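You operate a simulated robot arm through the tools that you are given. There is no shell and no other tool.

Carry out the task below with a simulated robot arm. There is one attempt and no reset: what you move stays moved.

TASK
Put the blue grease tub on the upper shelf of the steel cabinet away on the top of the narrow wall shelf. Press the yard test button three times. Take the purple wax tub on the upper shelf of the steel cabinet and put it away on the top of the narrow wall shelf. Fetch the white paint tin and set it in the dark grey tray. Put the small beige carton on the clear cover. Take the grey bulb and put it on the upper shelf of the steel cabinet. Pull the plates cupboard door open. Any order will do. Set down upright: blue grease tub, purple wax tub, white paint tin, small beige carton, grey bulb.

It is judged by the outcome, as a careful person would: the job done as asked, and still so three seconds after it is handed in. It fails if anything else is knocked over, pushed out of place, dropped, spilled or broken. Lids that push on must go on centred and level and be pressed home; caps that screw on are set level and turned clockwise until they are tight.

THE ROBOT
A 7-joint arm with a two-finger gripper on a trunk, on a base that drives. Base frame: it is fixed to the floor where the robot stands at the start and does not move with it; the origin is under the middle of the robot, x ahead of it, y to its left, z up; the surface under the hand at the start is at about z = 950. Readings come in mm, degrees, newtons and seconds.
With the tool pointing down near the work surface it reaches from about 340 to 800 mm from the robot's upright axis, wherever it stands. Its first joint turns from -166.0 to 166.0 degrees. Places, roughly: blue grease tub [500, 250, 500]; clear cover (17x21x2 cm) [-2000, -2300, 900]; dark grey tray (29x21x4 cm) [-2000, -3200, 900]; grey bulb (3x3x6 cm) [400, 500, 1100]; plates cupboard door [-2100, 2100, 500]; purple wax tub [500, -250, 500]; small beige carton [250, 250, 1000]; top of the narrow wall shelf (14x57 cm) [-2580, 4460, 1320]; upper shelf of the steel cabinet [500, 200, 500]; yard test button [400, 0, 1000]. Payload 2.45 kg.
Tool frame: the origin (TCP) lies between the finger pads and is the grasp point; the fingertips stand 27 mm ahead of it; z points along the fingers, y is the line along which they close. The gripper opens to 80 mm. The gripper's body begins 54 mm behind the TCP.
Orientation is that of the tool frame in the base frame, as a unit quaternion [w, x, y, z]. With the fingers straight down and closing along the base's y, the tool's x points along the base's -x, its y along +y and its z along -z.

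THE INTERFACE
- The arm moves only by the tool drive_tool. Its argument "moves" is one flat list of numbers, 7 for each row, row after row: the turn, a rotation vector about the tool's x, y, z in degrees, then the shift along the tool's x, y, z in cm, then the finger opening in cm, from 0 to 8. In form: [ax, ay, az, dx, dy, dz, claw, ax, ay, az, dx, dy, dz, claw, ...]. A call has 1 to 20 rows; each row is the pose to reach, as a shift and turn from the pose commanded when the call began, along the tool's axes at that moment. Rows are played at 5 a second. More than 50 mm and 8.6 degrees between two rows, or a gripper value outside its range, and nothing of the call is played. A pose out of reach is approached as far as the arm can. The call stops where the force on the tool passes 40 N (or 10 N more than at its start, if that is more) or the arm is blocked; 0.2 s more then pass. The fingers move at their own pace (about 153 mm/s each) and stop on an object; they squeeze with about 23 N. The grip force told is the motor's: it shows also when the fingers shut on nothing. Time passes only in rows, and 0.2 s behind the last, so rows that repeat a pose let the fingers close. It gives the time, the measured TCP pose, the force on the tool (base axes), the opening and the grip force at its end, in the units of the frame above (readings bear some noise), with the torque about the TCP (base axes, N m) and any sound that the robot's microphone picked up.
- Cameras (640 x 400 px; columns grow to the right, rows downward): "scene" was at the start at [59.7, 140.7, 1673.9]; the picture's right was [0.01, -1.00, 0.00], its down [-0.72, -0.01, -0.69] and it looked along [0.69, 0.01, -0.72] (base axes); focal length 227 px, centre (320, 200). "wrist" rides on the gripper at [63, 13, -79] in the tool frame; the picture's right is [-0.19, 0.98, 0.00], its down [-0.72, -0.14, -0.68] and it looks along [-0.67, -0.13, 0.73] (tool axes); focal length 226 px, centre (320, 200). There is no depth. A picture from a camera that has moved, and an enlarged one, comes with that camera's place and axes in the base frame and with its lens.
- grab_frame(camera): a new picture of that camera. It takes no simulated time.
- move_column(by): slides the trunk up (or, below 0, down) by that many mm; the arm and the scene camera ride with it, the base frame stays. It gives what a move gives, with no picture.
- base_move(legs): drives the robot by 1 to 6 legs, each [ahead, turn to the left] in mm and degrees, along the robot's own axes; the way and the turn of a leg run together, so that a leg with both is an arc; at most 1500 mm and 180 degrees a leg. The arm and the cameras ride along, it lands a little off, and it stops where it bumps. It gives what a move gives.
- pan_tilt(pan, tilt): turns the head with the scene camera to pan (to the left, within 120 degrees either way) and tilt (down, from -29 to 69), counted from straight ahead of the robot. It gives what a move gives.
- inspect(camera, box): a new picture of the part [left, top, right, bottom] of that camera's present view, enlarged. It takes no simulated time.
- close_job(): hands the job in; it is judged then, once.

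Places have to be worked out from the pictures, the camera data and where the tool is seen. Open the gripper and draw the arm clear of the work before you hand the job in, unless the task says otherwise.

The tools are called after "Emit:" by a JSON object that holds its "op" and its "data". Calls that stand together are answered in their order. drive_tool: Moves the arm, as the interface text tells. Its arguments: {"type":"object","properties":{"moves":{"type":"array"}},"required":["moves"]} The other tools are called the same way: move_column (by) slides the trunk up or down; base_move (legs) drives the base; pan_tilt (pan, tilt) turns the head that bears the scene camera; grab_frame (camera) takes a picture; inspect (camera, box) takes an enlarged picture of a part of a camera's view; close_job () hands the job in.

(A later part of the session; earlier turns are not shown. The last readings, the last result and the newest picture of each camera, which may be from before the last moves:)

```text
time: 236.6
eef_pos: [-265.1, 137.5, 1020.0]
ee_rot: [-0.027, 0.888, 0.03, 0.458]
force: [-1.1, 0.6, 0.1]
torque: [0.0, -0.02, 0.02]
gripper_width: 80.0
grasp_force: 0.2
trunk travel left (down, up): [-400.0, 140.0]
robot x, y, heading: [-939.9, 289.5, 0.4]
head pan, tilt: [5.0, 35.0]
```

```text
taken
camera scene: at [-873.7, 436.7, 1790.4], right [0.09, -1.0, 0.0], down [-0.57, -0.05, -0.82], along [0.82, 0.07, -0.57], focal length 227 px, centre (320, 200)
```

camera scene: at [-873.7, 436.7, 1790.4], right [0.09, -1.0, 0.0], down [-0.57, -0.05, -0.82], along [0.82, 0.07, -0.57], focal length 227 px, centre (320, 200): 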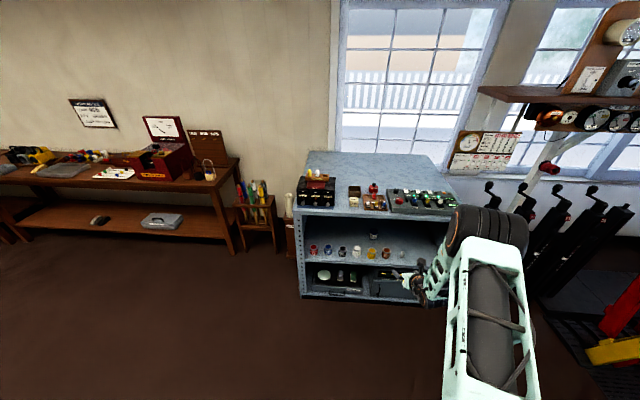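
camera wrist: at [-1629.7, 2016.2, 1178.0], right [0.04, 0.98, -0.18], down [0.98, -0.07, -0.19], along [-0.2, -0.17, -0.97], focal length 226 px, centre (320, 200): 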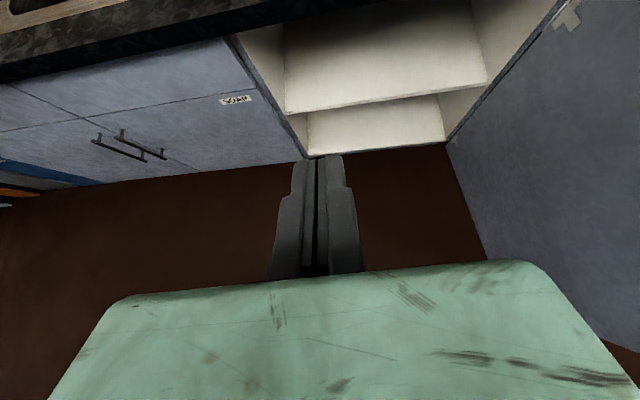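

Now the trunk goes down 400 mm, then I extend the hand to ~895 mm ahead and straighten its yaw.

Emit:
{"op": "move_column", "data": {"by": -400}}

Emit:
{"op": "drive_tool", "data": {"moves": [-0.7, 0, 0.5, 2.12, 0.33, 2.97, 8, -1.4, 0, 1, 4.24, 0.67, 5.93, 8, -2.15, 0.05, 1.5, 6.37, 1.0, 8.9, 8, -2.9, 0.1, 2.05, 8.49, 1.33, 11.87, 8, -3.6, 0.1, 2.56, 10.6, 1.67, 14.83, 8, -4.3, 0.1, 3.07, 12.73, 2.0, 17.8, 8, -4.3, 0.1, 3.07, 12.73, 2.0, 17.8, 8]}}

Emit:
{"op": "grab_frame", "data": {"camera": "wrist"}}

Emit:
{"op": "grab_frame", "data": {"camera": "scene"}}

```text
time: 240.4
eef_pos: [-265.8, 137.9, 619.8]
ee_rot: [-0.026, 0.888, 0.03, 0.458]
force: [-0.1, 0.8, -0.7]
torque: [-0.02, 0.03, -0.05]
gripper_width: 80.0
grasp_force: 0.1
trunk travel left (down, up): [0.0, 540.0]
robot x, y, heading: [-941.4, 288.2, 0.0]
head pan, tilt: [5.0, 35.0]
```

```text
time: 242.1
eef_pos: [-45.6, 132.8, 617.9]
ee_rot: [-0.005, 0.889, -0.012, 0.458]
force: [0.0, -0.4, 0.7]
torque: [0.03, 0.0, -0.01]
gripper_width: 80.1
grasp_force: 0.0
trunk travel left (down, up): [0.0, 540.0]
robot x, y, heading: [-939.8, 287.7, 0.2]
head pan, tilt: [5.0, 35.0]
```

```text
taken
camera wrist: at [-74.5, 118.9, 715.6], right [-0.13, -0.98, -0.18], down [-0.97, 0.16, -0.19], along [0.21, 0.15, -0.97], focal length 226 px, centre (320, 200)
```

wrist: 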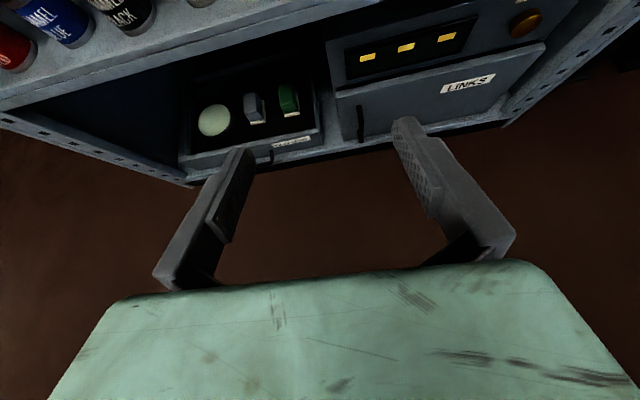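

```text
taken
camera scene: at [-873.2, 436.8, 1390.3], right [0.09, -1.0, 0.0], down [-0.57, -0.05, -0.82], along [0.82, 0.07, -0.57], focal length 227 px, centre (320, 200)
```

scene: 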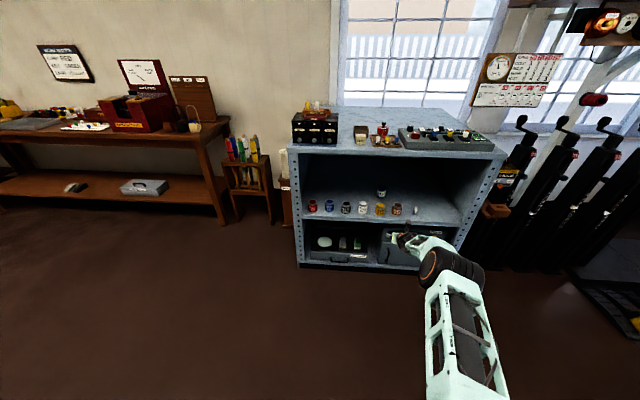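

Posture is good. I raise 40 mm for clearance over the front tins, then drive forward 400 mm and look.

Emit:
{"op": "move_column", "data": {"by": 40}}

Emit:
{"op": "base_move", "data": {"legs": [[360, 0]]}}

Emit:
{"op": "grab_frame", "data": {"camera": "wrist"}}

Emit:
{"op": "grab_frame", "data": {"camera": "scene"}}

```text
time: 242.9
eef_pos: [-45.6, 134.8, 658.6]
ee_rot: [-0.006, 0.889, -0.011, 0.458]
force: [-0.2, -0.5, 0.3]
torque: [0.01, 0.01, -0.01]
gripper_width: 80.0
grasp_force: 0.1
trunk travel left (down, up): [-40.0, 500.0]
robot x, y, heading: [-940.5, 289.2, -0.1]
head pan, tilt: [5.0, 35.0]
```

```text
time: 245.2
eef_pos: [311.6, 136.3, 657.9]
ee_rot: [-0.006, 0.889, -0.01, 0.459]
force: [0.2, 0.0, 0.5]
torque: [0.01, 0.01, 0.0]
gripper_width: 80.1
grasp_force: 0.1
trunk travel left (down, up): [-40.0, 500.0]
robot x, y, heading: [-581.6, 290.1, 0.4]
head pan, tilt: [5.0, 35.0]
```

```text
taken
camera wrist: at [283.6, 123.0, 755.9], right [-0.12, -0.98, -0.18], down [-0.97, 0.16, -0.19], along [0.21, 0.15, -0.97], focal length 226 px, centre (320, 200)
```

wrist: 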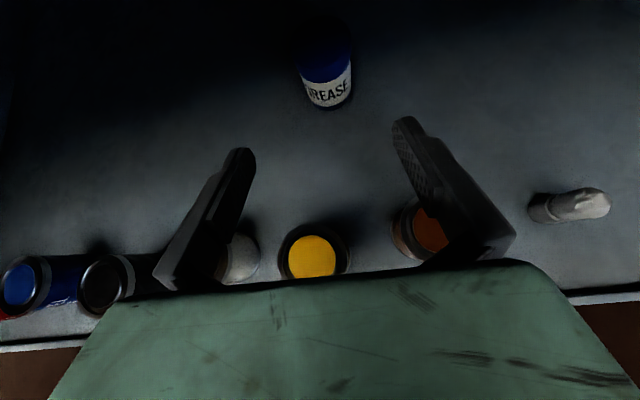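

```text
taken
camera scene: at [-516.0, 438.4, 1430.3], right [0.09, -1.0, 0.0], down [-0.57, -0.05, -0.82], along [0.82, 0.08, -0.57], focal length 227 px, centre (320, 200)
```

scene: 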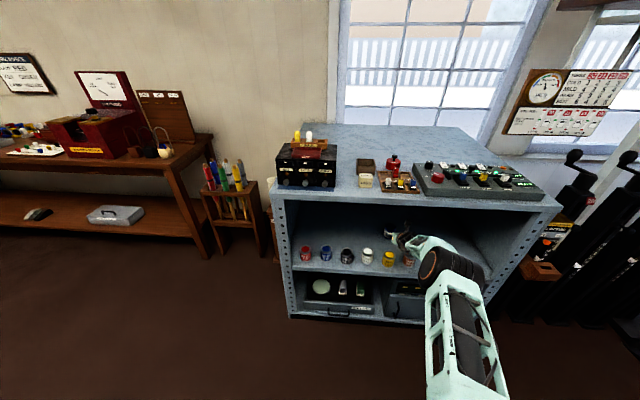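

Grease axis computes to about (463, 133). I drive forward another 148 mm to bring the fingers over it.

Emit:
{"op": "base_move", "data": {"legs": [[148, 0]]}}

Emit:
{"op": "grab_frame", "data": {"camera": "wrist"}}

Emit:
{"op": "inspect", "data": {"camera": "scene", "box": [270, 190, 510, 340]}}

```text
time: 246.5
eef_pos: [459.4, 139.5, 659.0]
ee_rot: [-0.007, 0.888, -0.009, 0.459]
force: [-0.1, -0.4, -0.8]
torque: [-0.02, 0.01, -0.01]
gripper_width: 80.1
grasp_force: 0.0
trunk travel left (down, up): [-40.0, 500.0]
robot x, y, heading: [-435.4, 292.5, 0.5]
head pan, tilt: [5.0, 35.0]
```

```text
taken
camera wrist: at [431.1, 125.4, 755.9], right [-0.12, -0.98, -0.18], down [-0.97, 0.15, -0.19], along [0.21, 0.15, -0.97], focal length 226 px, centre (320, 200)
```

wrist: 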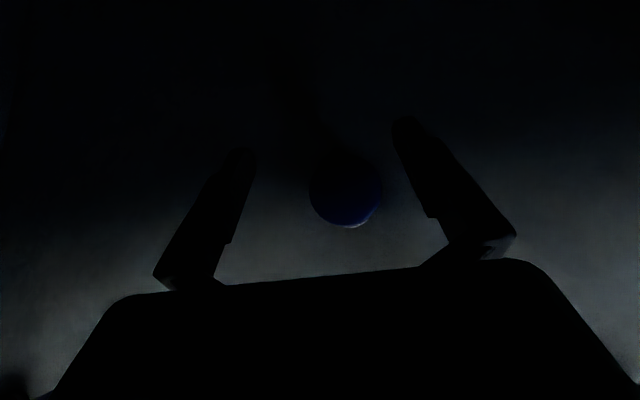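

```text
2.67 times, centred on (390, 265) of scene
camera zoom: at [-369.1, 439.3, 1430.3], right [0.09, -1.0, 0.0], down [-0.57, -0.05, -0.82], along [0.82, 0.08, -0.57], focal length 605 px, centre (133, 27)
```

zoom: 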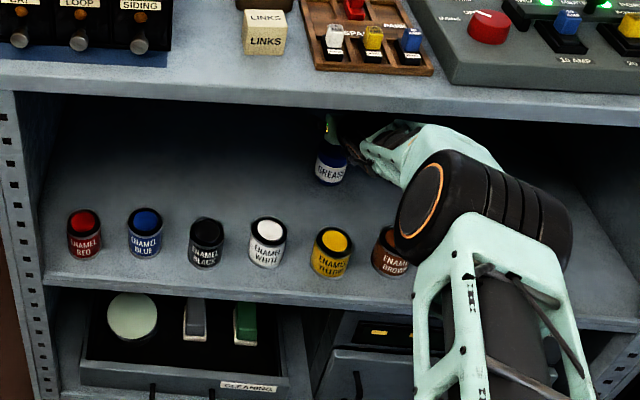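

The view is dark but the tub's top centre computes near (472,131). I shift 10 mm on and 7 mm right, lower by the trunk 40 mm, and check.

Emit:
{"op": "drive_tool", "data": {"moves": [0, 0, 0, 0.3, 0.35, 0.4, 8, 0, 0, 0, 0.58, 0.69, 0.82, 8, 0, 0, 0, 0.58, 0.69, 0.82, 8]}}

Emit:
{"op": "move_column", "data": {"by": -40}}

Emit:
{"op": "inspect", "data": {"camera": "wrist", "box": [160, 80, 520, 300]}}

```text
time: 247.3
eef_pos: [470.1, 130.5, 658.3]
ee_rot: [-0.006, 0.889, -0.009, 0.458]
force: [-0.3, 0.3, -0.8]
torque: [-0.01, -0.02, -0.01]
gripper_width: 79.9
grasp_force: 0.0
trunk travel left (down, up): [-40.0, 500.0]
robot x, y, heading: [-432.0, 291.5, 0.5]
head pan, tilt: [5.0, 35.0]
```

```text
time: 248.2
eef_pos: [470.3, 133.3, 619.3]
ee_rot: [-0.008, 0.889, -0.008, 0.458]
force: [-0.2, -0.8, 0.2]
torque: [0.0, 0.0, 0.01]
gripper_width: 79.7
grasp_force: 0.1
trunk travel left (down, up): [0.0, 540.0]
robot x, y, heading: [-436.9, 291.0, 0.3]
head pan, tilt: [5.0, 35.0]
```

```text
1.78 times, centred on (340, 190) of wrist
camera zoom: at [441.6, 118.5, 716.0], right [-0.12, -0.98, -0.18], down [-0.97, 0.15, -0.19], along [0.21, 0.15, -0.97], focal length 402 px, centre (284, 218)
```

zoom: 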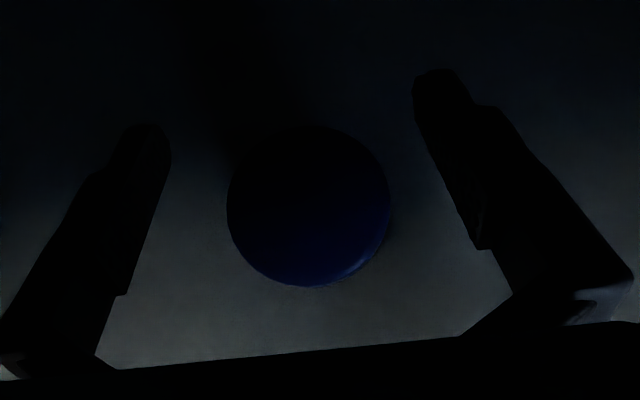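

The tub is centred (about 2 mm off). I descend to put the pads at mid-height.

Emit:
{"op": "drive_tool", "data": {"moves": [0, 0, 0, -1.1, 0.2, 1.0, 8, 0, 0, 0, -2.3, 0.25, 1.9, 8, 0, 0, 0, -3.5, 0.3, 2.75, 8, 0, 0, 0, -4.6, 0.32, 3.5, 8, 0, 0, 0, -5.26, 0.34, 3.97, 8, 0, 0, 0, -5.26, 0.34, 3.97, 8]}}

Emit:
{"op": "inspect", "data": {"camera": "wrist", "box": [160, 60, 520, 280]}}

```text
time: 249.6
eef_pos: [468.9, 129.7, 558.2]
ee_rot: [-0.008, 0.889, -0.008, 0.458]
force: [-0.1, 0.5, 0.0]
torque: [-0.01, -0.01, -0.02]
gripper_width: 80.2
grasp_force: 0.1
out of reach, approached as far as the arm can: row 5, 6
trunk travel left (down, up): [0.0, 540.0]
robot x, y, heading: [-432.0, 289.1, 0.2]
head pan, tilt: [5.0, 35.0]
```

```text
1.78 times, centred on (340, 170) of wrist
camera zoom: at [440.9, 116.2, 655.8], right [-0.12, -0.98, -0.18], down [-0.97, 0.15, -0.19], along [0.21, 0.15, -0.97], focal length 402 px, centre (284, 253)
```

zoom: 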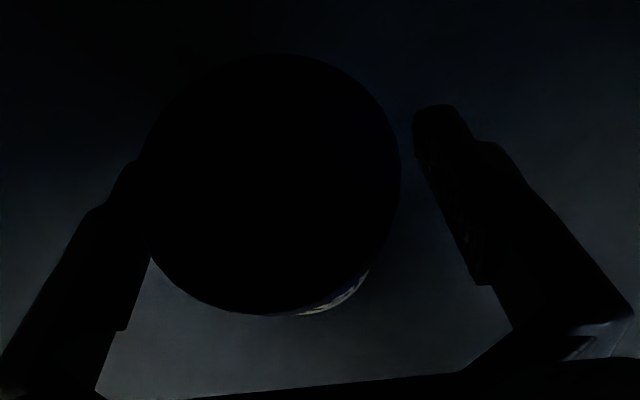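

The tub lies between the pads, TCP z=558 (tub top ≈572). I close on it here.

Emit:
{"op": "drive_tool", "data": {"moves": [0, 0, 0, 0, 0, 0, 6.5, 0, 0, 0, 0, 0, 0, 5.5, 0, 0, 0, 0, 0, 0, 4, 0, 0, 0, 0, 0, 0, 4, 0, 0, 0, 0, 0, 0, 4]}}

Emit:
{"op": "move_column", "data": {"by": 40}}

Emit:
{"op": "grab_frame", "data": {"camera": "wrist"}}

```text
time: 250.8
eef_pos: [469.2, 129.2, 559.2]
ee_rot: [-0.006, 0.888, -0.009, 0.459]
force: [1.2, 0.2, -0.4]
torque: [-0.07, -0.01, 0.0]
gripper_width: 59.1
grasp_force: 22.3
trunk travel left (down, up): [0.0, 540.0]
robot x, y, heading: [-433.8, 292.9, 0.3]
head pan, tilt: [5.0, 35.0]
```

```text
time: 251.6
eef_pos: [469.7, 130.4, 598.5]
ee_rot: [-0.007, 0.889, -0.008, 0.458]
force: [0.0, -0.5, -2.5]
torque: [0.01, 0.0, -0.01]
gripper_width: 58.8
grasp_force: 23.3
trunk travel left (down, up): [-40.0, 500.0]
robot x, y, heading: [-435.4, 292.4, 0.7]
head pan, tilt: [5.0, 35.0]
```

```text
taken
camera wrist: at [441.1, 116.3, 695.4], right [-0.12, -0.98, -0.18], down [-0.97, 0.15, -0.19], along [0.21, 0.15, -0.97], focal length 226 px, centre (320, 200)
```

wrist: 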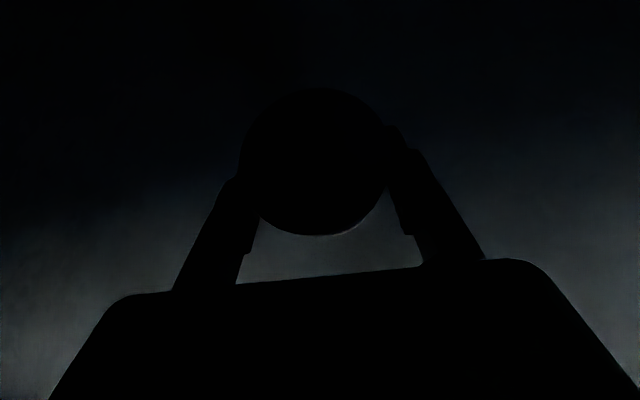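

Held and lifted. I raise it 75 mm more so it clears the front tins, then back straight out.

Emit:
{"op": "move_column", "data": {"by": 75}}

Emit:
{"op": "base_move", "data": {"legs": [[-200, 0]]}}

Emit:
{"op": "grab_frame", "data": {"camera": "wrist"}}

Emit:
{"op": "inspect", "data": {"camera": "scene", "box": [230, 150, 510, 325]}}

```text
time: 252.7
eef_pos: [467.9, 130.4, 672.8]
ee_rot: [-0.006, 0.889, -0.009, 0.458]
force: [0.5, -0.2, -2.6]
torque: [0.01, 0.02, -0.03]
gripper_width: 58.9
grasp_force: 23.4
trunk travel left (down, up): [-115.0, 425.0]
robot x, y, heading: [-434.4, 289.4, 0.3]
head pan, tilt: [5.0, 35.0]
```

```text
time: 254.3
eef_pos: [266.1, 129.3, 672.7]
ee_rot: [-0.007, 0.889, -0.008, 0.459]
force: [0.7, -0.6, -2.6]
torque: [0.03, 0.03, 0.03]
gripper_width: 59.0
grasp_force: 23.5
trunk travel left (down, up): [-115.0, 425.0]
robot x, y, heading: [-641.3, 288.5, 0.5]
head pan, tilt: [5.0, 35.0]
```

```text
taken
camera wrist: at [237.1, 115.7, 770.7], right [-0.12, -0.98, -0.18], down [-0.97, 0.15, -0.19], along [0.21, 0.15, -0.97], focal length 226 px, centre (320, 200)
```

wrist: 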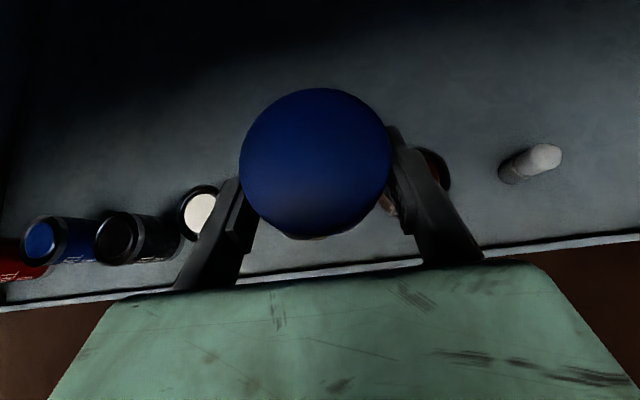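

```text
2.29 times, centred on (370, 238) of scene
camera zoom: at [-572.9, 437.9, 1505.3], right [0.09, -1.0, 0.0], down [-0.57, -0.05, -0.82], along [0.82, 0.08, -0.57], focal length 518 px, centre (206, 114)
```

zoom: 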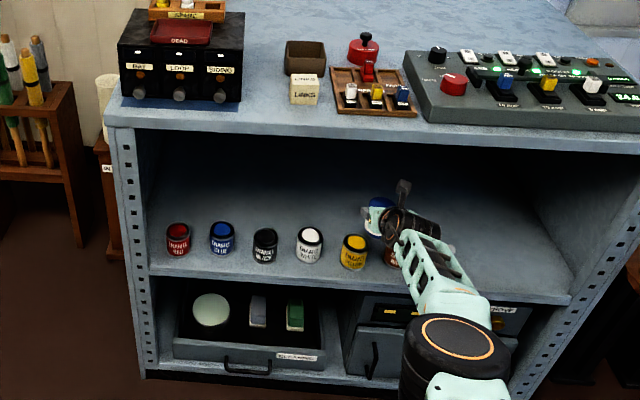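

Clear of the tins, all undisturbed. I back out the rest of the way.

Emit:
{"op": "base_move", "data": {"legs": [[-380, 0]]}}

Emit:
{"op": "move_column", "data": {"by": 185}}

Emit:
{"op": "grab_frame", "data": {"camera": "scene"}}

Emit:
{"op": "grab_frame", "data": {"camera": "wrist"}}

```text
time: 256.7
eef_pos: [-110.2, 123.9, 674.4]
ee_rot: [-0.005, 0.888, -0.012, 0.459]
force: [-0.3, -0.2, -1.8]
torque: [-0.01, 0.06, -0.01]
gripper_width: 59.2
grasp_force: 22.9
trunk travel left (down, up): [-115.0, 425.0]
robot x, y, heading: [-1016.5, 289.6, 0.0]
head pan, tilt: [5.0, 35.0]
```

```text
time: 258.8
eef_pos: [-109.7, 124.4, 857.7]
ee_rot: [-0.007, 0.889, -0.01, 0.457]
force: [-0.7, 0.1, -1.3]
torque: [0.04, 0.02, 0.02]
gripper_width: 58.8
grasp_force: 22.9
trunk travel left (down, up): [-300.0, 240.0]
robot x, y, heading: [-1014.1, 286.0, 0.0]
head pan, tilt: [5.0, 35.0]
```

```text
taken
camera scene: at [-947.4, 435.6, 1690.2], right [0.09, -1.0, 0.0], down [-0.57, -0.05, -0.82], along [0.82, 0.07, -0.57], focal length 227 px, centre (320, 200)
```

scene: 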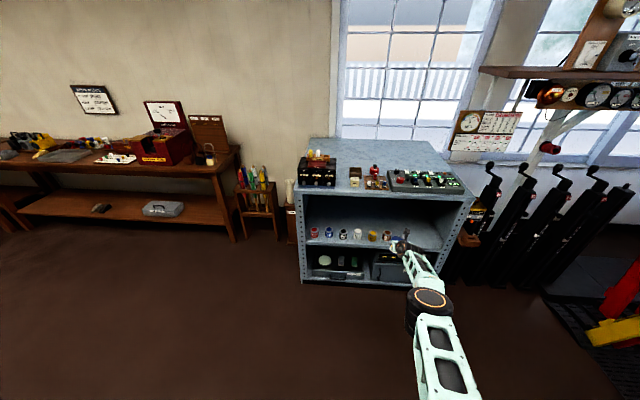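

```text
taken
camera wrist: at [-139.0, 109.5, 955.4], right [-0.13, -0.98, -0.18], down [-0.97, 0.16, -0.19], along [0.21, 0.15, -0.97], focal length 226 px, centre (320, 200)
```

wrist: 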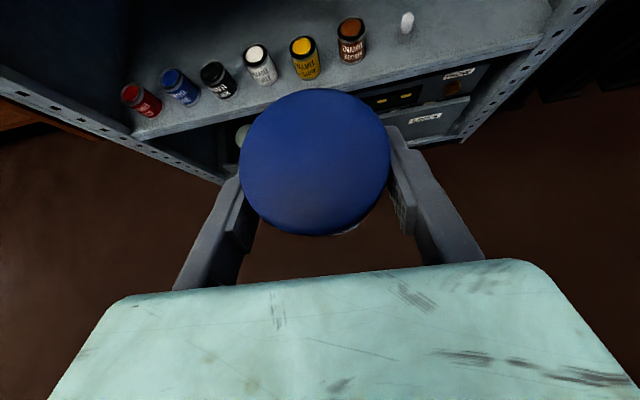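

I raise the hand by the arm to bring the elbow up for a compact carry.

Emit:
{"op": "drive_tool", "data": {"moves": [0, 0, 0, 3.13, 0.3, -2.5, 4, 0, 0, 0, 6.26, 0.6, -5.05, 4, 0, 0, 0, 9.4, 0.9, -7.6, 4, 0, 0, 0, 12.5, 1.2, -10.1, 4, 0, 0, 0, 15.6, 1.5, -12.6, 4, 0, 0, 0, 18.8, 1.8, -15.2, 4, 0, 0, 0, 21.9, 2.1, -17.7, 4, 0, 0, 0, 25, 2.4, -20.2, 4, 0, 0, 0, 28.2, 2.7, -22.7, 4, 0, 0, 0, 31.3, 3, -25.3, 4, 0, 0, 0, 34.4, 3.3, -27.8, 4, 0, 0, 0, 37.5, 3.5, -30.3, 4, 0, 0, 0, 37.5, 3.5, -30.3, 4]}}

Emit:
{"op": "grab_frame", "data": {"camera": "scene"}}

```text
time: 261.6
eef_pos: [-141.3, 78.6, 1339.7]
ee_rot: [-0.006, 0.889, -0.011, 0.458]
force: [1.0, -0.6, -1.9]
torque: [-0.01, 0.02, 0.01]
gripper_width: 58.8
grasp_force: 22.9
trunk travel left (down, up): [-300.0, 240.0]
robot x, y, heading: [-1015.1, 289.7, 0.2]
head pan, tilt: [5.0, 35.0]
```

```text
taken
camera scene: at [-947.4, 435.4, 1690.2], right [0.09, -1.0, 0.0], down [-0.57, -0.05, -0.82], along [0.82, 0.07, -0.57], focal length 227 px, centre (320, 200)
```

scene: 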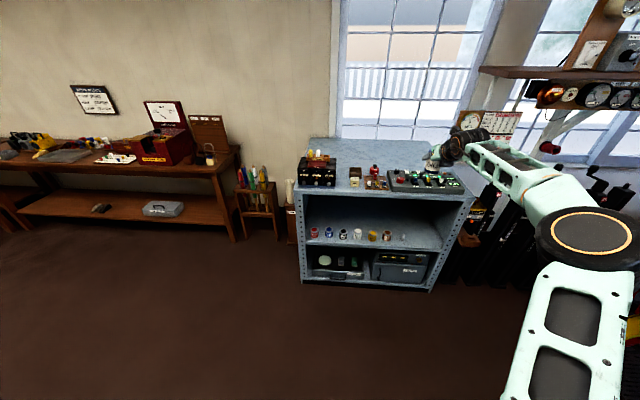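

Now I draw the hand in 200 mm for carrying.

Emit:
{"op": "drive_tool", "data": {"moves": [0, 0, 0, -2, 0.8, -3.2, 4, 0, 0, 0, -4.3, 1.6, -6.4, 4, 0, 0, 0, -6.8, 2.4, -9.7, 4, 0, 0, 0, -9.2, 3.2, -13, 4, 0, 0, 0, -11.6, 4, -16.3, 4, 0, 0, 0, -11.6, 4, -16.3, 4]}}

Emit:
{"op": "grab_frame", "data": {"camera": "scene"}}

Emit:
{"op": "grab_frame", "data": {"camera": "wrist"}}

```text
time: 263.0
eef_pos: [-342.0, 41.1, 1338.0]
ee_rot: [-0.006, 0.889, -0.011, 0.458]
force: [0.7, -0.3, -1.6]
torque: [-0.02, 0.02, 0.01]
gripper_width: 58.9
grasp_force: 22.8
trunk travel left (down, up): [-300.0, 240.0]
robot x, y, heading: [-1014.2, 286.2, 0.4]
head pan, tilt: [5.0, 35.0]
```

```text
taken
camera scene: at [-947.2, 435.4, 1690.3], right [0.09, -1.0, 0.0], down [-0.57, -0.05, -0.82], along [0.82, 0.07, -0.57], focal length 227 px, centre (320, 200)
```

scene: 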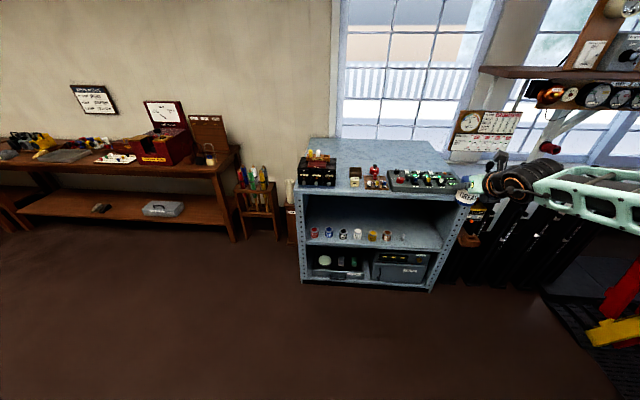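

```text
taken
camera wrist: at [-369.6, 27.3, 1434.4], right [-0.12, -0.98, -0.18], down [-0.97, 0.16, -0.19], along [0.21, 0.15, -0.97], focal length 226 px, centre (320, 200)
```

wrist: 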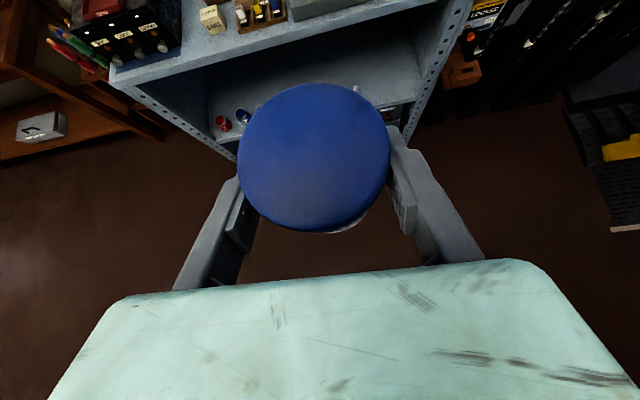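

The grease tub is secure. I drive along x≈-900, well clear of the open cupboard door, toward the wall shelf.

Emit:
{"op": "base_move", "data": {"legs": [[0, 86.6], [1450, 0], [1450, 0], [380, 0]]}}

Emit:
{"op": "pan_tilt", "data": {"pan": 40, "tilt": 30}}

Emit:
{"op": "grab_frame", "data": {"camera": "scene"}}

```text
time: 282.9
eef_pos: [-505.1, 4258.5, 1337.8]
ee_rot: [-0.319, 0.654, 0.601, 0.33]
force: [-0.2, 0.6, -1.3]
torque: [-0.05, 0.03, -0.01]
gripper_width: 58.6
grasp_force: 23.1
trunk travel left (down, up): [-300.0, 240.0]
robot x, y, heading: [-793.5, 3601.9, 86.5]
head pan, tilt: [5.0, 35.0]
```

```text
time: 283.9
eef_pos: [-504.9, 4258.8, 1337.7]
ee_rot: [-0.319, 0.654, 0.601, 0.33]
force: [0.0, 0.4, -1.9]
torque: [-0.01, 0.01, 0.02]
gripper_width: 58.8
grasp_force: 22.7
trunk travel left (down, up): [-300.0, 240.0]
robot x, y, heading: [-793.1, 3599.1, 86.7]
head pan, tilt: [40.0, 30.0]
```

```text
taken
camera scene: at [-989.1, 3663.3, 1698.1], right [0.8, 0.6, 0.0], down [0.3, -0.4, -0.87], along [-0.52, 0.7, -0.5], focal length 227 px, centre (320, 200)
```

scene: 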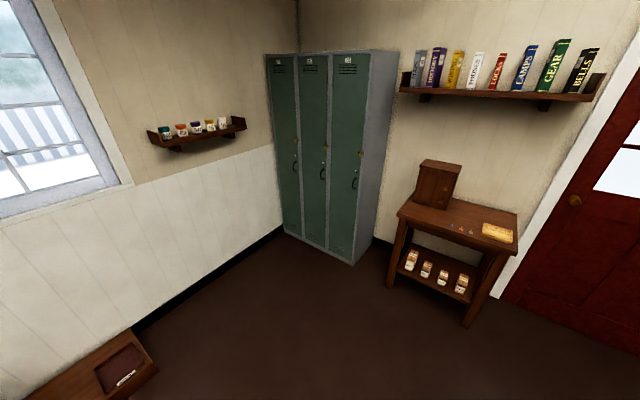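

Emit:
{"op": "inspect", "data": {"camera": "scene", "box": [140, 105, 260, 165]}}

```text
5.33 times, centred on (200, 135) of scene
camera zoom: at [-989.1, 3663.3, 1698.1], right [0.8, 0.6, 0.0], down [0.3, -0.4, -0.87], along [-0.52, 0.7, -0.5], focal length 1210 px, centre (960, 547)
```

zoom: 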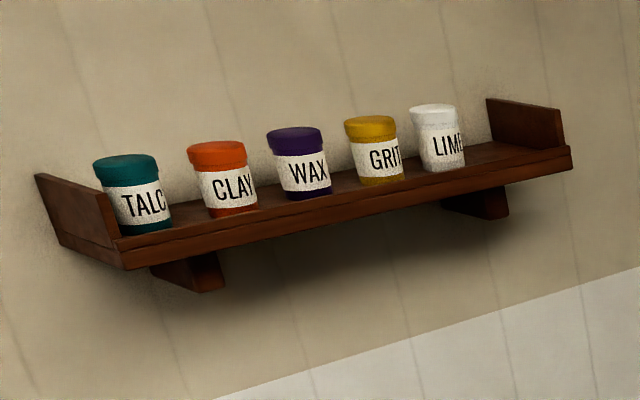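

The slot right of LIME is roughly 100–115 mm wide with a low end board. I drive to a spot facing it diagonally (heading ~150°), keeping the elbow away from the lockers, with the trunk raised.

Emit:
{"op": "move_column", "data": {"by": 160}}

Emit:
{"op": "base_move", "data": {"legs": [[0, 70.1], [900, 0], [0, -6.7]]}}

Emit:
{"op": "pan_tilt", "data": {"pan": 0, "tilt": 30}}

Emit:
{"op": "grab_frame", "data": {"camera": "scene"}}

Emit:
{"op": "grab_frame", "data": {"camera": "wrist"}}

```text
time: 285.8
eef_pos: [-504.7, 4259.8, 1497.2]
ee_rot: [-0.318, 0.655, 0.601, 0.329]
force: [0.1, -0.1, -2.0]
torque: [-0.02, 0.0, 0.0]
gripper_width: 58.5
grasp_force: 23.2
trunk travel left (down, up): [-460.0, 80.0]
robot x, y, heading: [-794.3, 3600.8, 86.6]
head pan, tilt: [40.0, 30.0]
```

```text
time: 294.3
eef_pos: [-2099.5, 4517.8, 1497.2]
ee_rot: [-0.444, 0.242, 0.855, 0.114]
force: [-0.2, 0.5, -2.0]
torque: [-0.04, -0.02, 0.01]
gripper_width: 58.5
grasp_force: 22.9
trunk travel left (down, up): [-460.0, 80.0]
robot x, y, heading: [-1639.5, 3963.6, 149.7]
head pan, tilt: [40.0, 30.0]
```

```text
time: 295.4
eef_pos: [-2099.3, 4517.5, 1498.0]
ee_rot: [-0.443, 0.242, 0.856, 0.114]
force: [0.5, 0.2, -1.8]
torque: [-0.02, -0.05, 0.01]
gripper_width: 58.4
grasp_force: 23.0
trunk travel left (down, up): [-460.0, 80.0]
robot x, y, heading: [-1640.7, 3967.7, 149.8]
head pan, tilt: [0.0, 30.0]
```

```text
taken
camera scene: at [-1774.9, 3880.1, 1858.1], right [0.5, 0.87, 0.0], down [0.43, -0.25, -0.87], along [-0.75, 0.43, -0.5], focal length 227 px, centre (320, 200)
```

scene: 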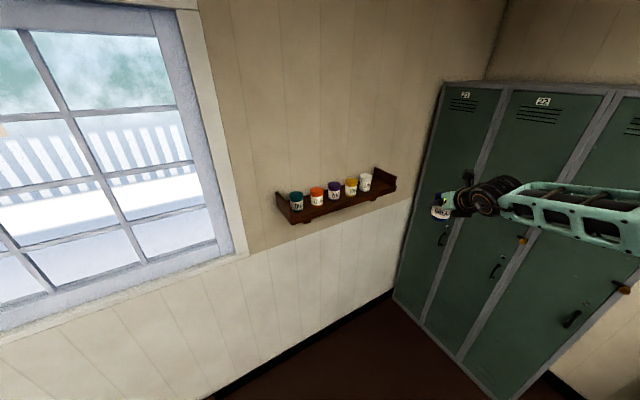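

```text
taken
camera wrist: at [-2068.9, 4515.4, 1594.5], right [0.6, 0.78, -0.18], down [0.76, -0.62, -0.19], along [-0.26, -0.02, -0.97], focal length 226 px, centre (320, 200)
```

wrist: 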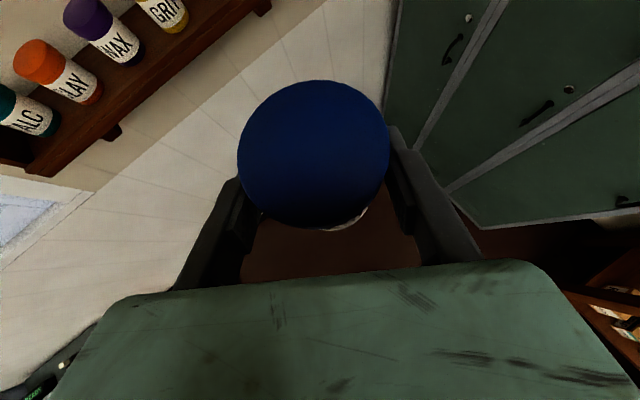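

Emit:
{"op": "inspect", "data": {"camera": "scene", "box": [265, 155, 415, 235]}}

```text
4.27 times, centred on (340, 195) of scene
camera zoom: at [-1774.9, 3880.1, 1858.1], right [0.5, 0.87, 0.0], down [0.43, -0.25, -0.87], along [-0.75, 0.43, -0.5], focal length 968 px, centre (235, 221)
```

zoom: 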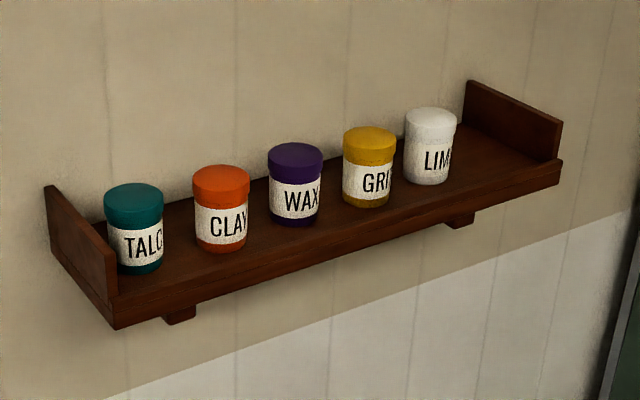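

LIME is at y≈4604 and the end board at ≈4757, so the slot's centre is about y=4698. I shift the hand 70 mm left and drive forward 415 mm along the heading, above the jars.

Emit:
{"op": "drive_tool", "data": {"moves": [0, 0, 0, 0, -3.5, 0, 4, 0, 0, 0, 0, -7, 0, 4, 0, 0, 0, 0, -7, 0, 4]}}

Emit:
{"op": "base_move", "data": {"legs": [[410, 0]]}}

Emit:
{"op": "grab_frame", "data": {"camera": "wrist"}}

Emit:
{"op": "grab_frame", "data": {"camera": "scene"}}

```text
time: 296.2
eef_pos: [-2132.9, 4458.3, 1498.9]
ee_rot: [-0.443, 0.242, 0.855, 0.114]
force: [-0.9, -0.2, -1.8]
torque: [-0.01, 0.02, 0.01]
gripper_width: 58.5
grasp_force: 22.9
trunk travel left (down, up): [-460.0, 80.0]
robot x, y, heading: [-1642.1, 3967.0, 149.9]
head pan, tilt: [0.0, 30.0]
```

```text
time: 298.7
eef_pos: [-2491.9, 4661.8, 1499.1]
ee_rot: [-0.444, 0.24, 0.856, 0.112]
force: [-1.5, 0.6, -2.4]
torque: [0.02, -0.05, -0.01]
gripper_width: 58.4
grasp_force: 22.6
trunk travel left (down, up): [-460.0, 80.0]
robot x, y, heading: [-1996.1, 4171.4, 150.2]
head pan, tilt: [0.0, 30.0]
```

```text
taken
camera wrist: at [-2461.3, 4658.7, 1596.1], right [0.6, 0.78, -0.18], down [0.76, -0.62, -0.19], along [-0.26, -0.02, -0.97], focal length 226 px, centre (320, 200)
```

wrist: 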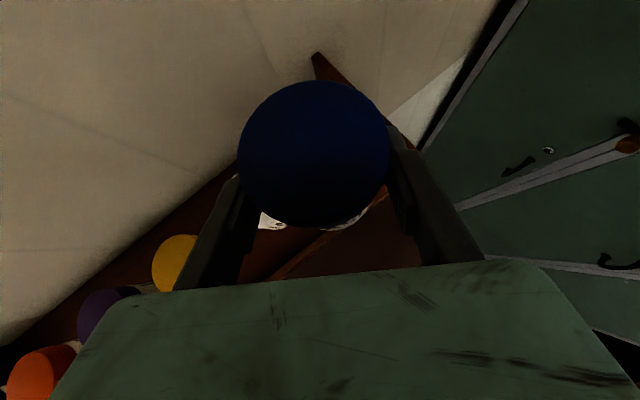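

```text
taken
camera scene: at [-2131.3, 4085.6, 1858.0], right [0.5, 0.87, 0.0], down [0.43, -0.25, -0.87], along [-0.75, 0.43, -0.5], focal length 227 px, centre (320, 200)
```

scene: 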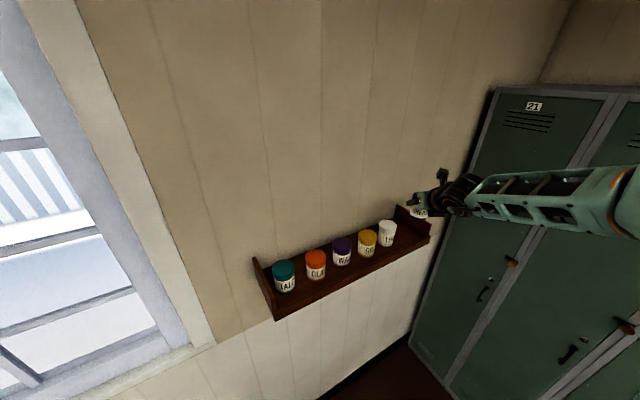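

Emit:
{"op": "inspect", "data": {"camera": "wrist", "box": [130, 30, 470, 290]}}

Emit:
{"op": "inspect", "data": {"camera": "scene", "box": [240, 160, 480, 330]}}

```text
1.54 times, centred on (300, 160) of wrist
camera zoom: at [-2461.3, 4658.7, 1596.1], right [0.6, 0.78, -0.18], down [0.76, -0.62, -0.19], along [-0.26, -0.02, -0.97], focal length 348 px, centre (351, 262)
```

zoom: 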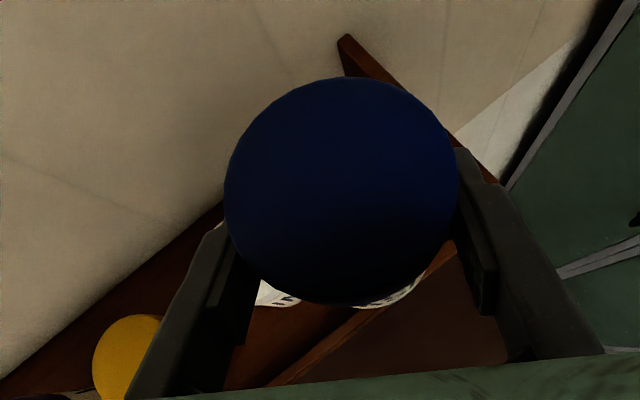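

```text
2.35 times, centred on (360, 245) of scene
camera zoom: at [-2131.3, 4085.6, 1858.0], right [0.5, 0.87, 0.0], down [0.43, -0.25, -0.87], along [-0.75, 0.43, -0.5], focal length 534 px, centre (226, 94)
```

zoom: 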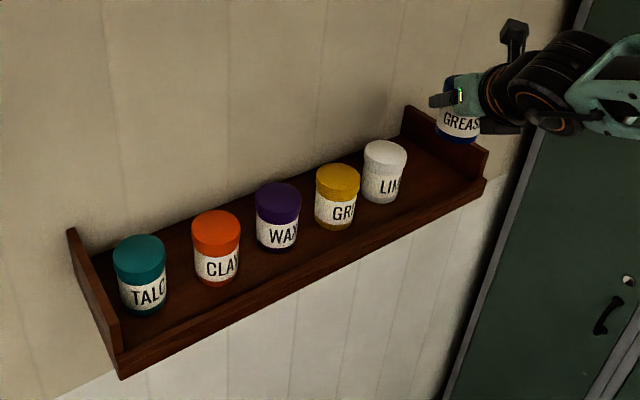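

The slot is clear. I move 65 mm further in, then lower to about 10 mm above the shelf.

Emit:
{"op": "drive_tool", "data": {"moves": [0, 0, 0, 1.9, 0.1, 2.66, 4, 0, 0, 0, 3.8, 0.21, 5.32, 4, 0, 0, 0, 3.8, 0.21, 5.32, 4]}}

Emit:
{"op": "grab_frame", "data": {"camera": "wrist"}}

Emit:
{"op": "inspect", "data": {"camera": "scene", "box": [240, 160, 480, 330]}}

```text
time: 299.5
eef_pos: [-2547.1, 4694.1, 1499.9]
ee_rot: [-0.445, 0.239, 0.855, 0.113]
force: [0.3, 0.0, -2.2]
torque: [-0.02, 0.03, 0.0]
gripper_width: 58.1
grasp_force: 22.7
trunk travel left (down, up): [-460.0, 80.0]
robot x, y, heading: [-1996.3, 4171.1, 150.0]
head pan, tilt: [0.0, 30.0]
```

```text
taken
camera wrist: at [-2514.9, 4693.8, 1597.2], right [0.6, 0.78, -0.18], down [0.76, -0.62, -0.19], along [-0.26, -0.02, -0.97], focal length 226 px, centre (320, 200)
```

wrist: 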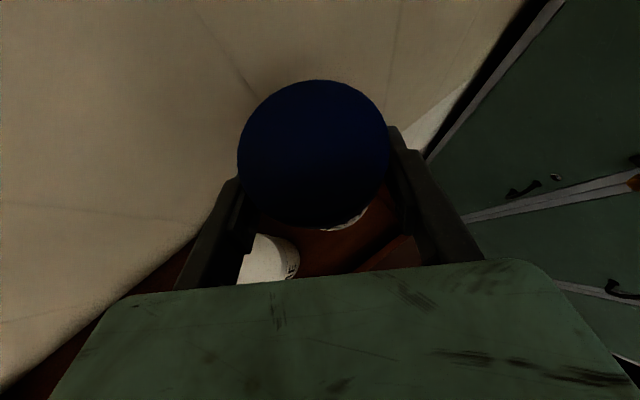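

```text
2.35 times, centred on (360, 245) of scene
camera zoom: at [-2129.6, 4084.6, 1858.2], right [0.5, 0.87, 0.0], down [0.43, -0.25, -0.87], along [-0.75, 0.43, -0.5], focal length 534 px, centre (226, 94)
```

zoom: 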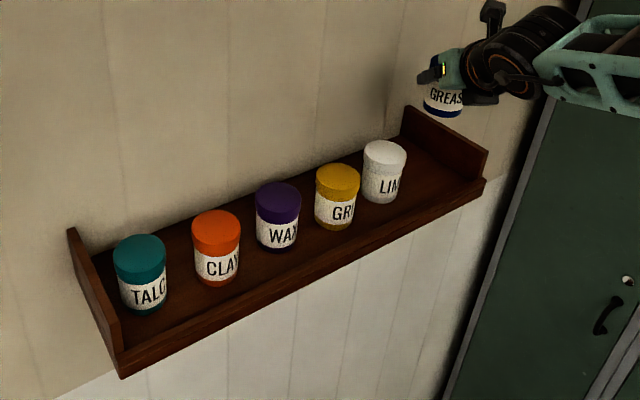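

Position over the slot is right, LIME clear of the hand by over 10 mm. I lower 108 mm.

Emit:
{"op": "drive_tool", "data": {"moves": [0, 0, 0, -2.44, 0.26, 1.74, 4, 0, 0, 0, -4.88, 0.32, 3.48, 4, 0, 0, 0, -7.33, 0.4, 5.23, 4, 0, 0, 0, -8.79, 0.43, 6.27, 4, 0, 0, 0, -8.79, 0.43, 6.27, 4]}}

Emit:
{"op": "grab_frame", "data": {"camera": "wrist"}}

Emit:
{"op": "inspect", "data": {"camera": "scene", "box": [300, 160, 480, 280]}}

```text
time: 300.7
eef_pos: [-2545.9, 4696.0, 1391.2]
ee_rot: [-0.445, 0.24, 0.855, 0.114]
force: [-1.9, -5.2, -1.9]
torque: [-0.05, -0.01, 0.15]
gripper_width: 58.5
grasp_force: 23.7
trunk travel left (down, up): [-460.0, 80.0]
robot x, y, heading: [-1995.8, 4170.9, 150.1]
head pan, tilt: [0.0, 30.0]
```

```text
taken
camera wrist: at [-2515.7, 4694.2, 1488.9], right [0.59, 0.78, -0.18], down [0.76, -0.62, -0.19], along [-0.26, -0.02, -0.97], focal length 226 px, centre (320, 200)
```

wrist: 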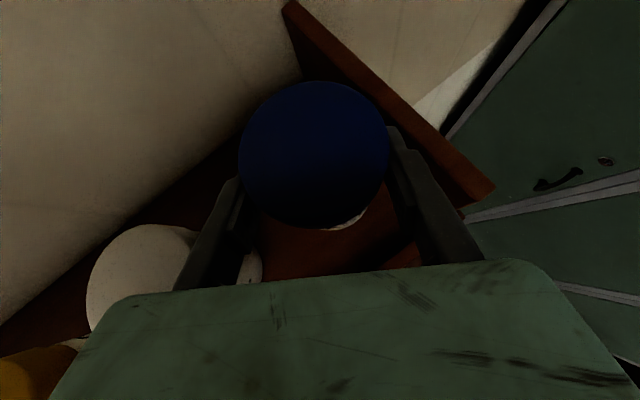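

```text
3.33 times, centred on (390, 220) of scene
camera zoom: at [-2130.4, 4085.0, 1858.1], right [0.5, 0.87, 0.0], down [0.43, -0.25, -0.87], along [-0.75, 0.43, -0.5], focal length 756 px, centre (87, 133)
```

zoom: 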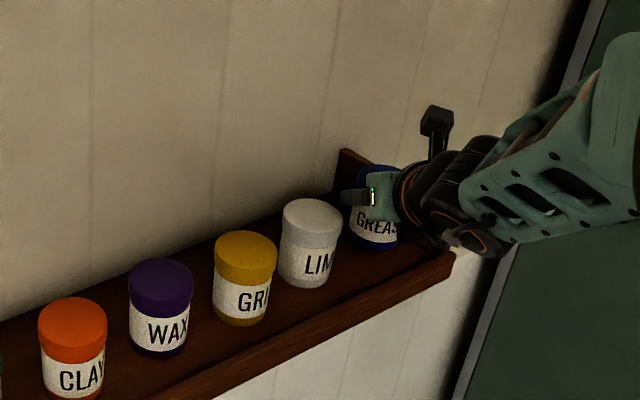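

A 5 N sideways force suggests the right finger is brushing the end board. I shift 9 mm toward LIME, which has more room, and check.

Emit:
{"op": "drive_tool", "data": {"moves": [0, 0, 0, -0.14, -0.39, -0.18, 4, 0, 0, 0, -0.28, -0.77, -0.36, 4, 0, 0, 0, -0.28, -0.77, -0.36, 4]}}

Emit:
{"op": "inspect", "data": {"camera": "wrist", "box": [60, 0, 500, 300]}}

```text
time: 301.5
eef_pos: [-2546.1, 4687.2, 1391.6]
ee_rot: [-0.444, 0.239, 0.856, 0.112]
force: [-0.1, -0.2, -2.0]
torque: [0.0, 0.01, 0.0]
gripper_width: 58.2
grasp_force: 22.9
trunk travel left (down, up): [-460.0, 80.0]
robot x, y, heading: [-1998.0, 4171.3, 150.2]
head pan, tilt: [0.0, 30.0]
```

```text
1.33 times, centred on (280, 150) of wrist
camera zoom: at [-2514.7, 4686.2, 1488.9], right [0.6, 0.78, -0.18], down [0.76, -0.62, -0.19], along [-0.26, -0.02, -0.97], focal length 301 px, centre (373, 267)
```

zoom: 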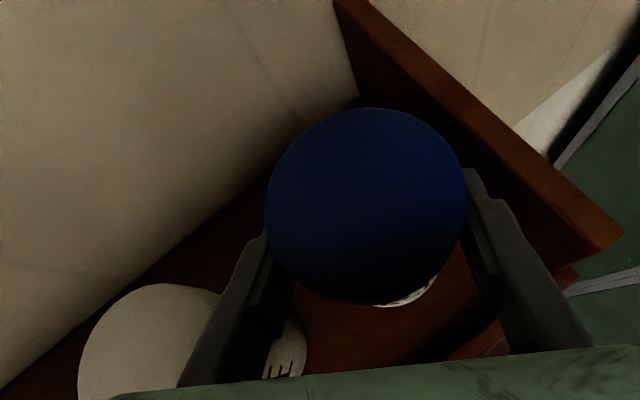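

Free of contact now. I lower in small steps until the tub touches.

Emit:
{"op": "drive_tool", "data": {"moves": [0, 0, 0, -0.33, 0, 0.23, 4, 0, 0, 0, -0.65, 0, 0.46, 4, 0, 0, 0, -0.81, 0, 0.58, 4, 0, 0, 0, -0.94, 0, 0.67, 4, 0, 0, 0, -0.94, 0, 0.67, 4]}}

Emit:
{"op": "drive_tool", "data": {"moves": [0, 0, 0, -0.16, 0, 0.12, 4, 0, 0, 0, -0.33, 0, 0.23, 4, 0, 0, 0, -0.33, 0, 0.23, 4]}}

```text
time: 302.7
eef_pos: [-2546.8, 4688.4, 1379.7]
ee_rot: [-0.444, 0.24, 0.856, 0.113]
force: [0.5, 0.0, -1.6]
torque: [-0.02, -0.02, 0.02]
gripper_width: 58.3
grasp_force: 22.6
trunk travel left (down, up): [-460.0, 80.0]
robot x, y, heading: [-1994.3, 4171.1, 150.1]
head pan, tilt: [0.0, 30.0]
```

```text
time: 303.5
eef_pos: [-2545.9, 4687.3, 1379.0]
ee_rot: [-0.446, 0.238, 0.855, 0.113]
force: [-3.8, 2.3, 15.8]
torque: [0.49, -0.15, 0.11]
gripper_width: 58.5
grasp_force: 22.9
trunk travel left (down, up): [-460.0, 80.0]
robot x, y, heading: [-1997.6, 4170.1, 150.2]
head pan, tilt: [0.0, 30.0]
```

Contact at z≈1379. I ease up, open just to 67 mm, and check.

Emit:
{"op": "drive_tool", "data": {"moves": [0, 0, 0, 0.16, 0, -0.12, 4, 0, 0, 0, 0.22, 0, -0.16, 4, 0, 0, 0, 0.22, 0, -0.16, 6.7, 0, 0, 0, 0.22, 0, -0.16, 6.7, 0, 0, 0, 0.22, 0, -0.16, 6.7]}}

Emit:
{"op": "inspect", "data": {"camera": "wrist", "box": [60, 0, 500, 300]}}

```text
time: 304.7
eef_pos: [-2545.7, 4687.9, 1377.3]
ee_rot: [-0.444, 0.239, 0.856, 0.112]
force: [-0.2, -0.2, 0.0]
torque: [0.0, -0.02, 0.03]
gripper_width: 67.1
grasp_force: 0.1
trunk travel left (down, up): [-460.0, 80.0]
robot x, y, heading: [-2001.3, 4169.4, 150.3]
head pan, tilt: [0.0, 30.0]
```

```text
1.33 times, centred on (280, 150) of wrist
camera zoom: at [-2514.4, 4685.9, 1475.6], right [0.6, 0.78, -0.18], down [0.76, -0.62, -0.19], along [-0.26, -0.02, -0.97], focal length 301 px, centre (373, 267)
```

zoom: 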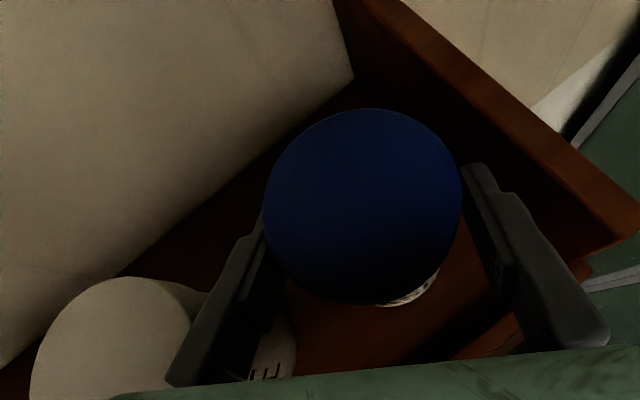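

Released and centred. To avoid brushing LIME I go straight up 60 mm first, then back away.

Emit:
{"op": "drive_tool", "data": {"moves": [0, 0, 0, 0.81, -0.02, -0.58, 6.7, 0, 0, 0, 1.63, -0.04, -1.16, 6.7, 0, 0, 0, 3.26, -0.08, -2.32, 6.7, 0, 0, 0, 4.88, -0.13, -3.48, 6.7, 0, 0, 0, 6.5, -0.17, -4.6, 6.7, 0, 0, 0, 6.5, -0.17, -4.6, 6.7]}}

Emit:
{"op": "grab_frame", "data": {"camera": "wrist"}}

Emit:
{"op": "inspect", "data": {"camera": "scene", "box": [240, 160, 480, 330]}}

```text
time: 306.1
eef_pos: [-2546.6, 4689.8, 1459.1]
ee_rot: [-0.443, 0.241, 0.856, 0.113]
force: [-0.3, -0.6, -0.5]
torque: [0.03, -0.04, 0.02]
gripper_width: 66.8
grasp_force: 0.1
trunk travel left (down, up): [-460.0, 80.0]
robot x, y, heading: [-1997.0, 4168.3, 150.2]
head pan, tilt: [0.0, 30.0]
```

```text
taken
camera wrist: at [-2516.2, 4687.5, 1556.8], right [0.6, 0.78, -0.18], down [0.76, -0.62, -0.19], along [-0.26, -0.02, -0.97], focal length 226 px, centre (320, 200)
```

wrist: 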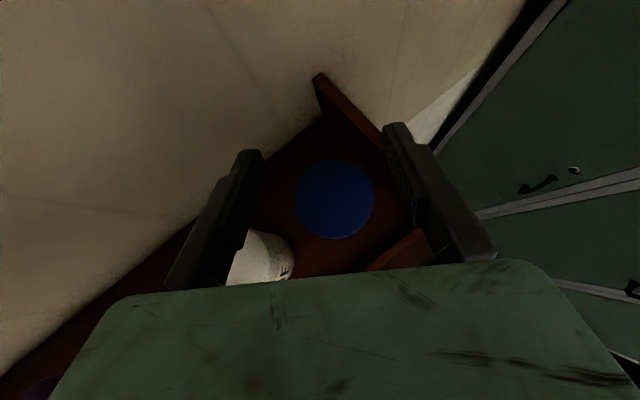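

```text
2.35 times, centred on (360, 245) of scene
camera zoom: at [-2130.1, 4085.5, 1858.1], right [0.5, 0.87, 0.0], down [0.43, -0.25, -0.87], along [-0.75, 0.43, -0.5], focal length 534 px, centre (226, 94)
```

zoom: 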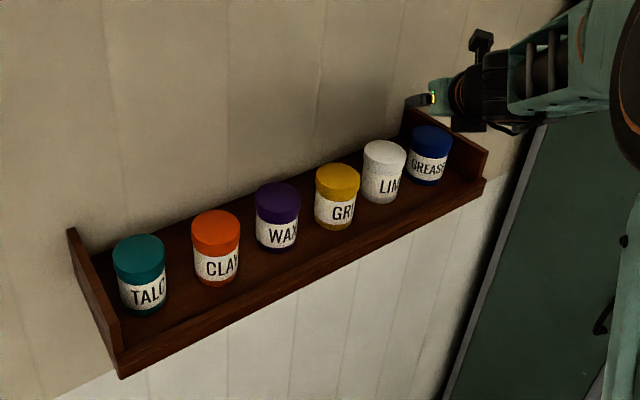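

The grease tub stands upright beside LIME. I back away and drive toward the bench again for the white tin, keeping clear of the open door.

Emit:
{"op": "base_move", "data": {"legs": [[-450, 0], [0, 158.7], [1200, 0], [0, -40.9]]}}

Emit:
{"op": "grab_frame", "data": {"camera": "scene"}}

```text
time: 323.3
eef_pos: [-1004.6, 2285.9, 1459.2]
ee_rot: [-0.323, -0.616, 0.64, -0.327]
force: [0.5, -0.2, -0.7]
torque: [0.02, 0.02, -0.02]
gripper_width: 66.8
grasp_force: 0.0
trunk travel left (down, up): [-460.0, 80.0]
robot x, y, heading: [-819.1, 3017.8, -90.9]
head pan, tilt: [0.0, 30.0]
```

```text
taken
camera scene: at [-683.2, 2946.0, 1858.1], right [-1.0, 0.01, 0.0], down [0.01, 0.5, -0.87], along [-0.01, -0.87, -0.5], focal length 227 px, centre (320, 200)
```

scene: 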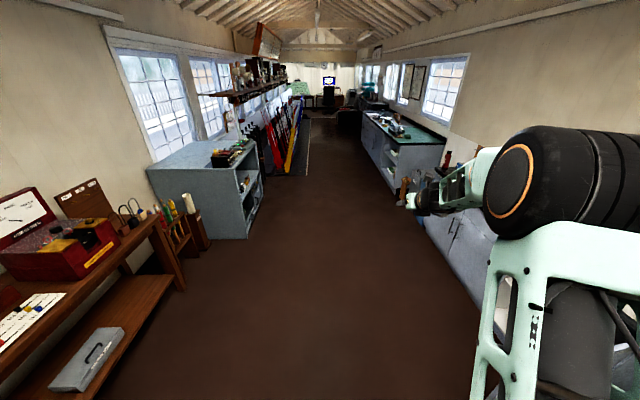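

Emit:
{"op": "inspect", "data": {"camera": "scene", "box": [270, 60, 470, 200]}}

Emit:
{"op": "base_move", "data": {"legs": [[0, -1.5], [1450, 0], [1130, 0], [0, 92.4]]}}

Emit:
{"op": "grab_frame", "data": {"camera": "scene"}}

```text
2.86 times, centred on (370, 130) of scene
camera zoom: at [-683.2, 2946.0, 1858.1], right [-1.0, 0.01, 0.0], down [0.01, 0.5, -0.87], along [-0.01, -0.87, -0.5], focal length 648 px, centre (177, 400)
```

zoom: 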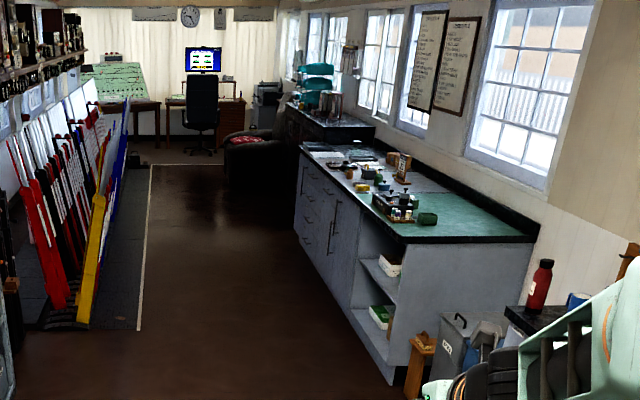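

```text
time: 340.2
eef_pos: [-162.2, 278.7, 1458.9]
ee_rot: [-0.008, 0.888, -0.005, 0.46]
force: [0.1, 0.5, -0.1]
torque: [-0.03, -0.02, 0.0]
gripper_width: 66.8
grasp_force: 0.0
trunk travel left (down, up): [-460.0, 80.0]
robot x, y, heading: [-899.6, 444.0, 0.5]
head pan, tilt: [0.0, 30.0]
```

```text
taken
camera scene: at [-830.6, 585.1, 1858.1], right [0.01, -1.0, 0.0], down [-0.5, -0.01, -0.87], along [0.87, 0.01, -0.5], focal length 227 px, centre (320, 200)
```

scene: 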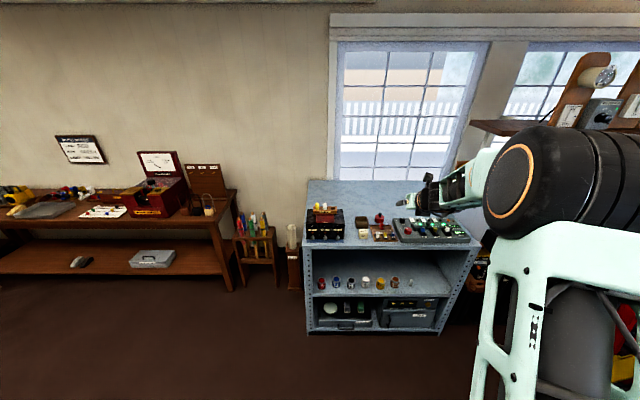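

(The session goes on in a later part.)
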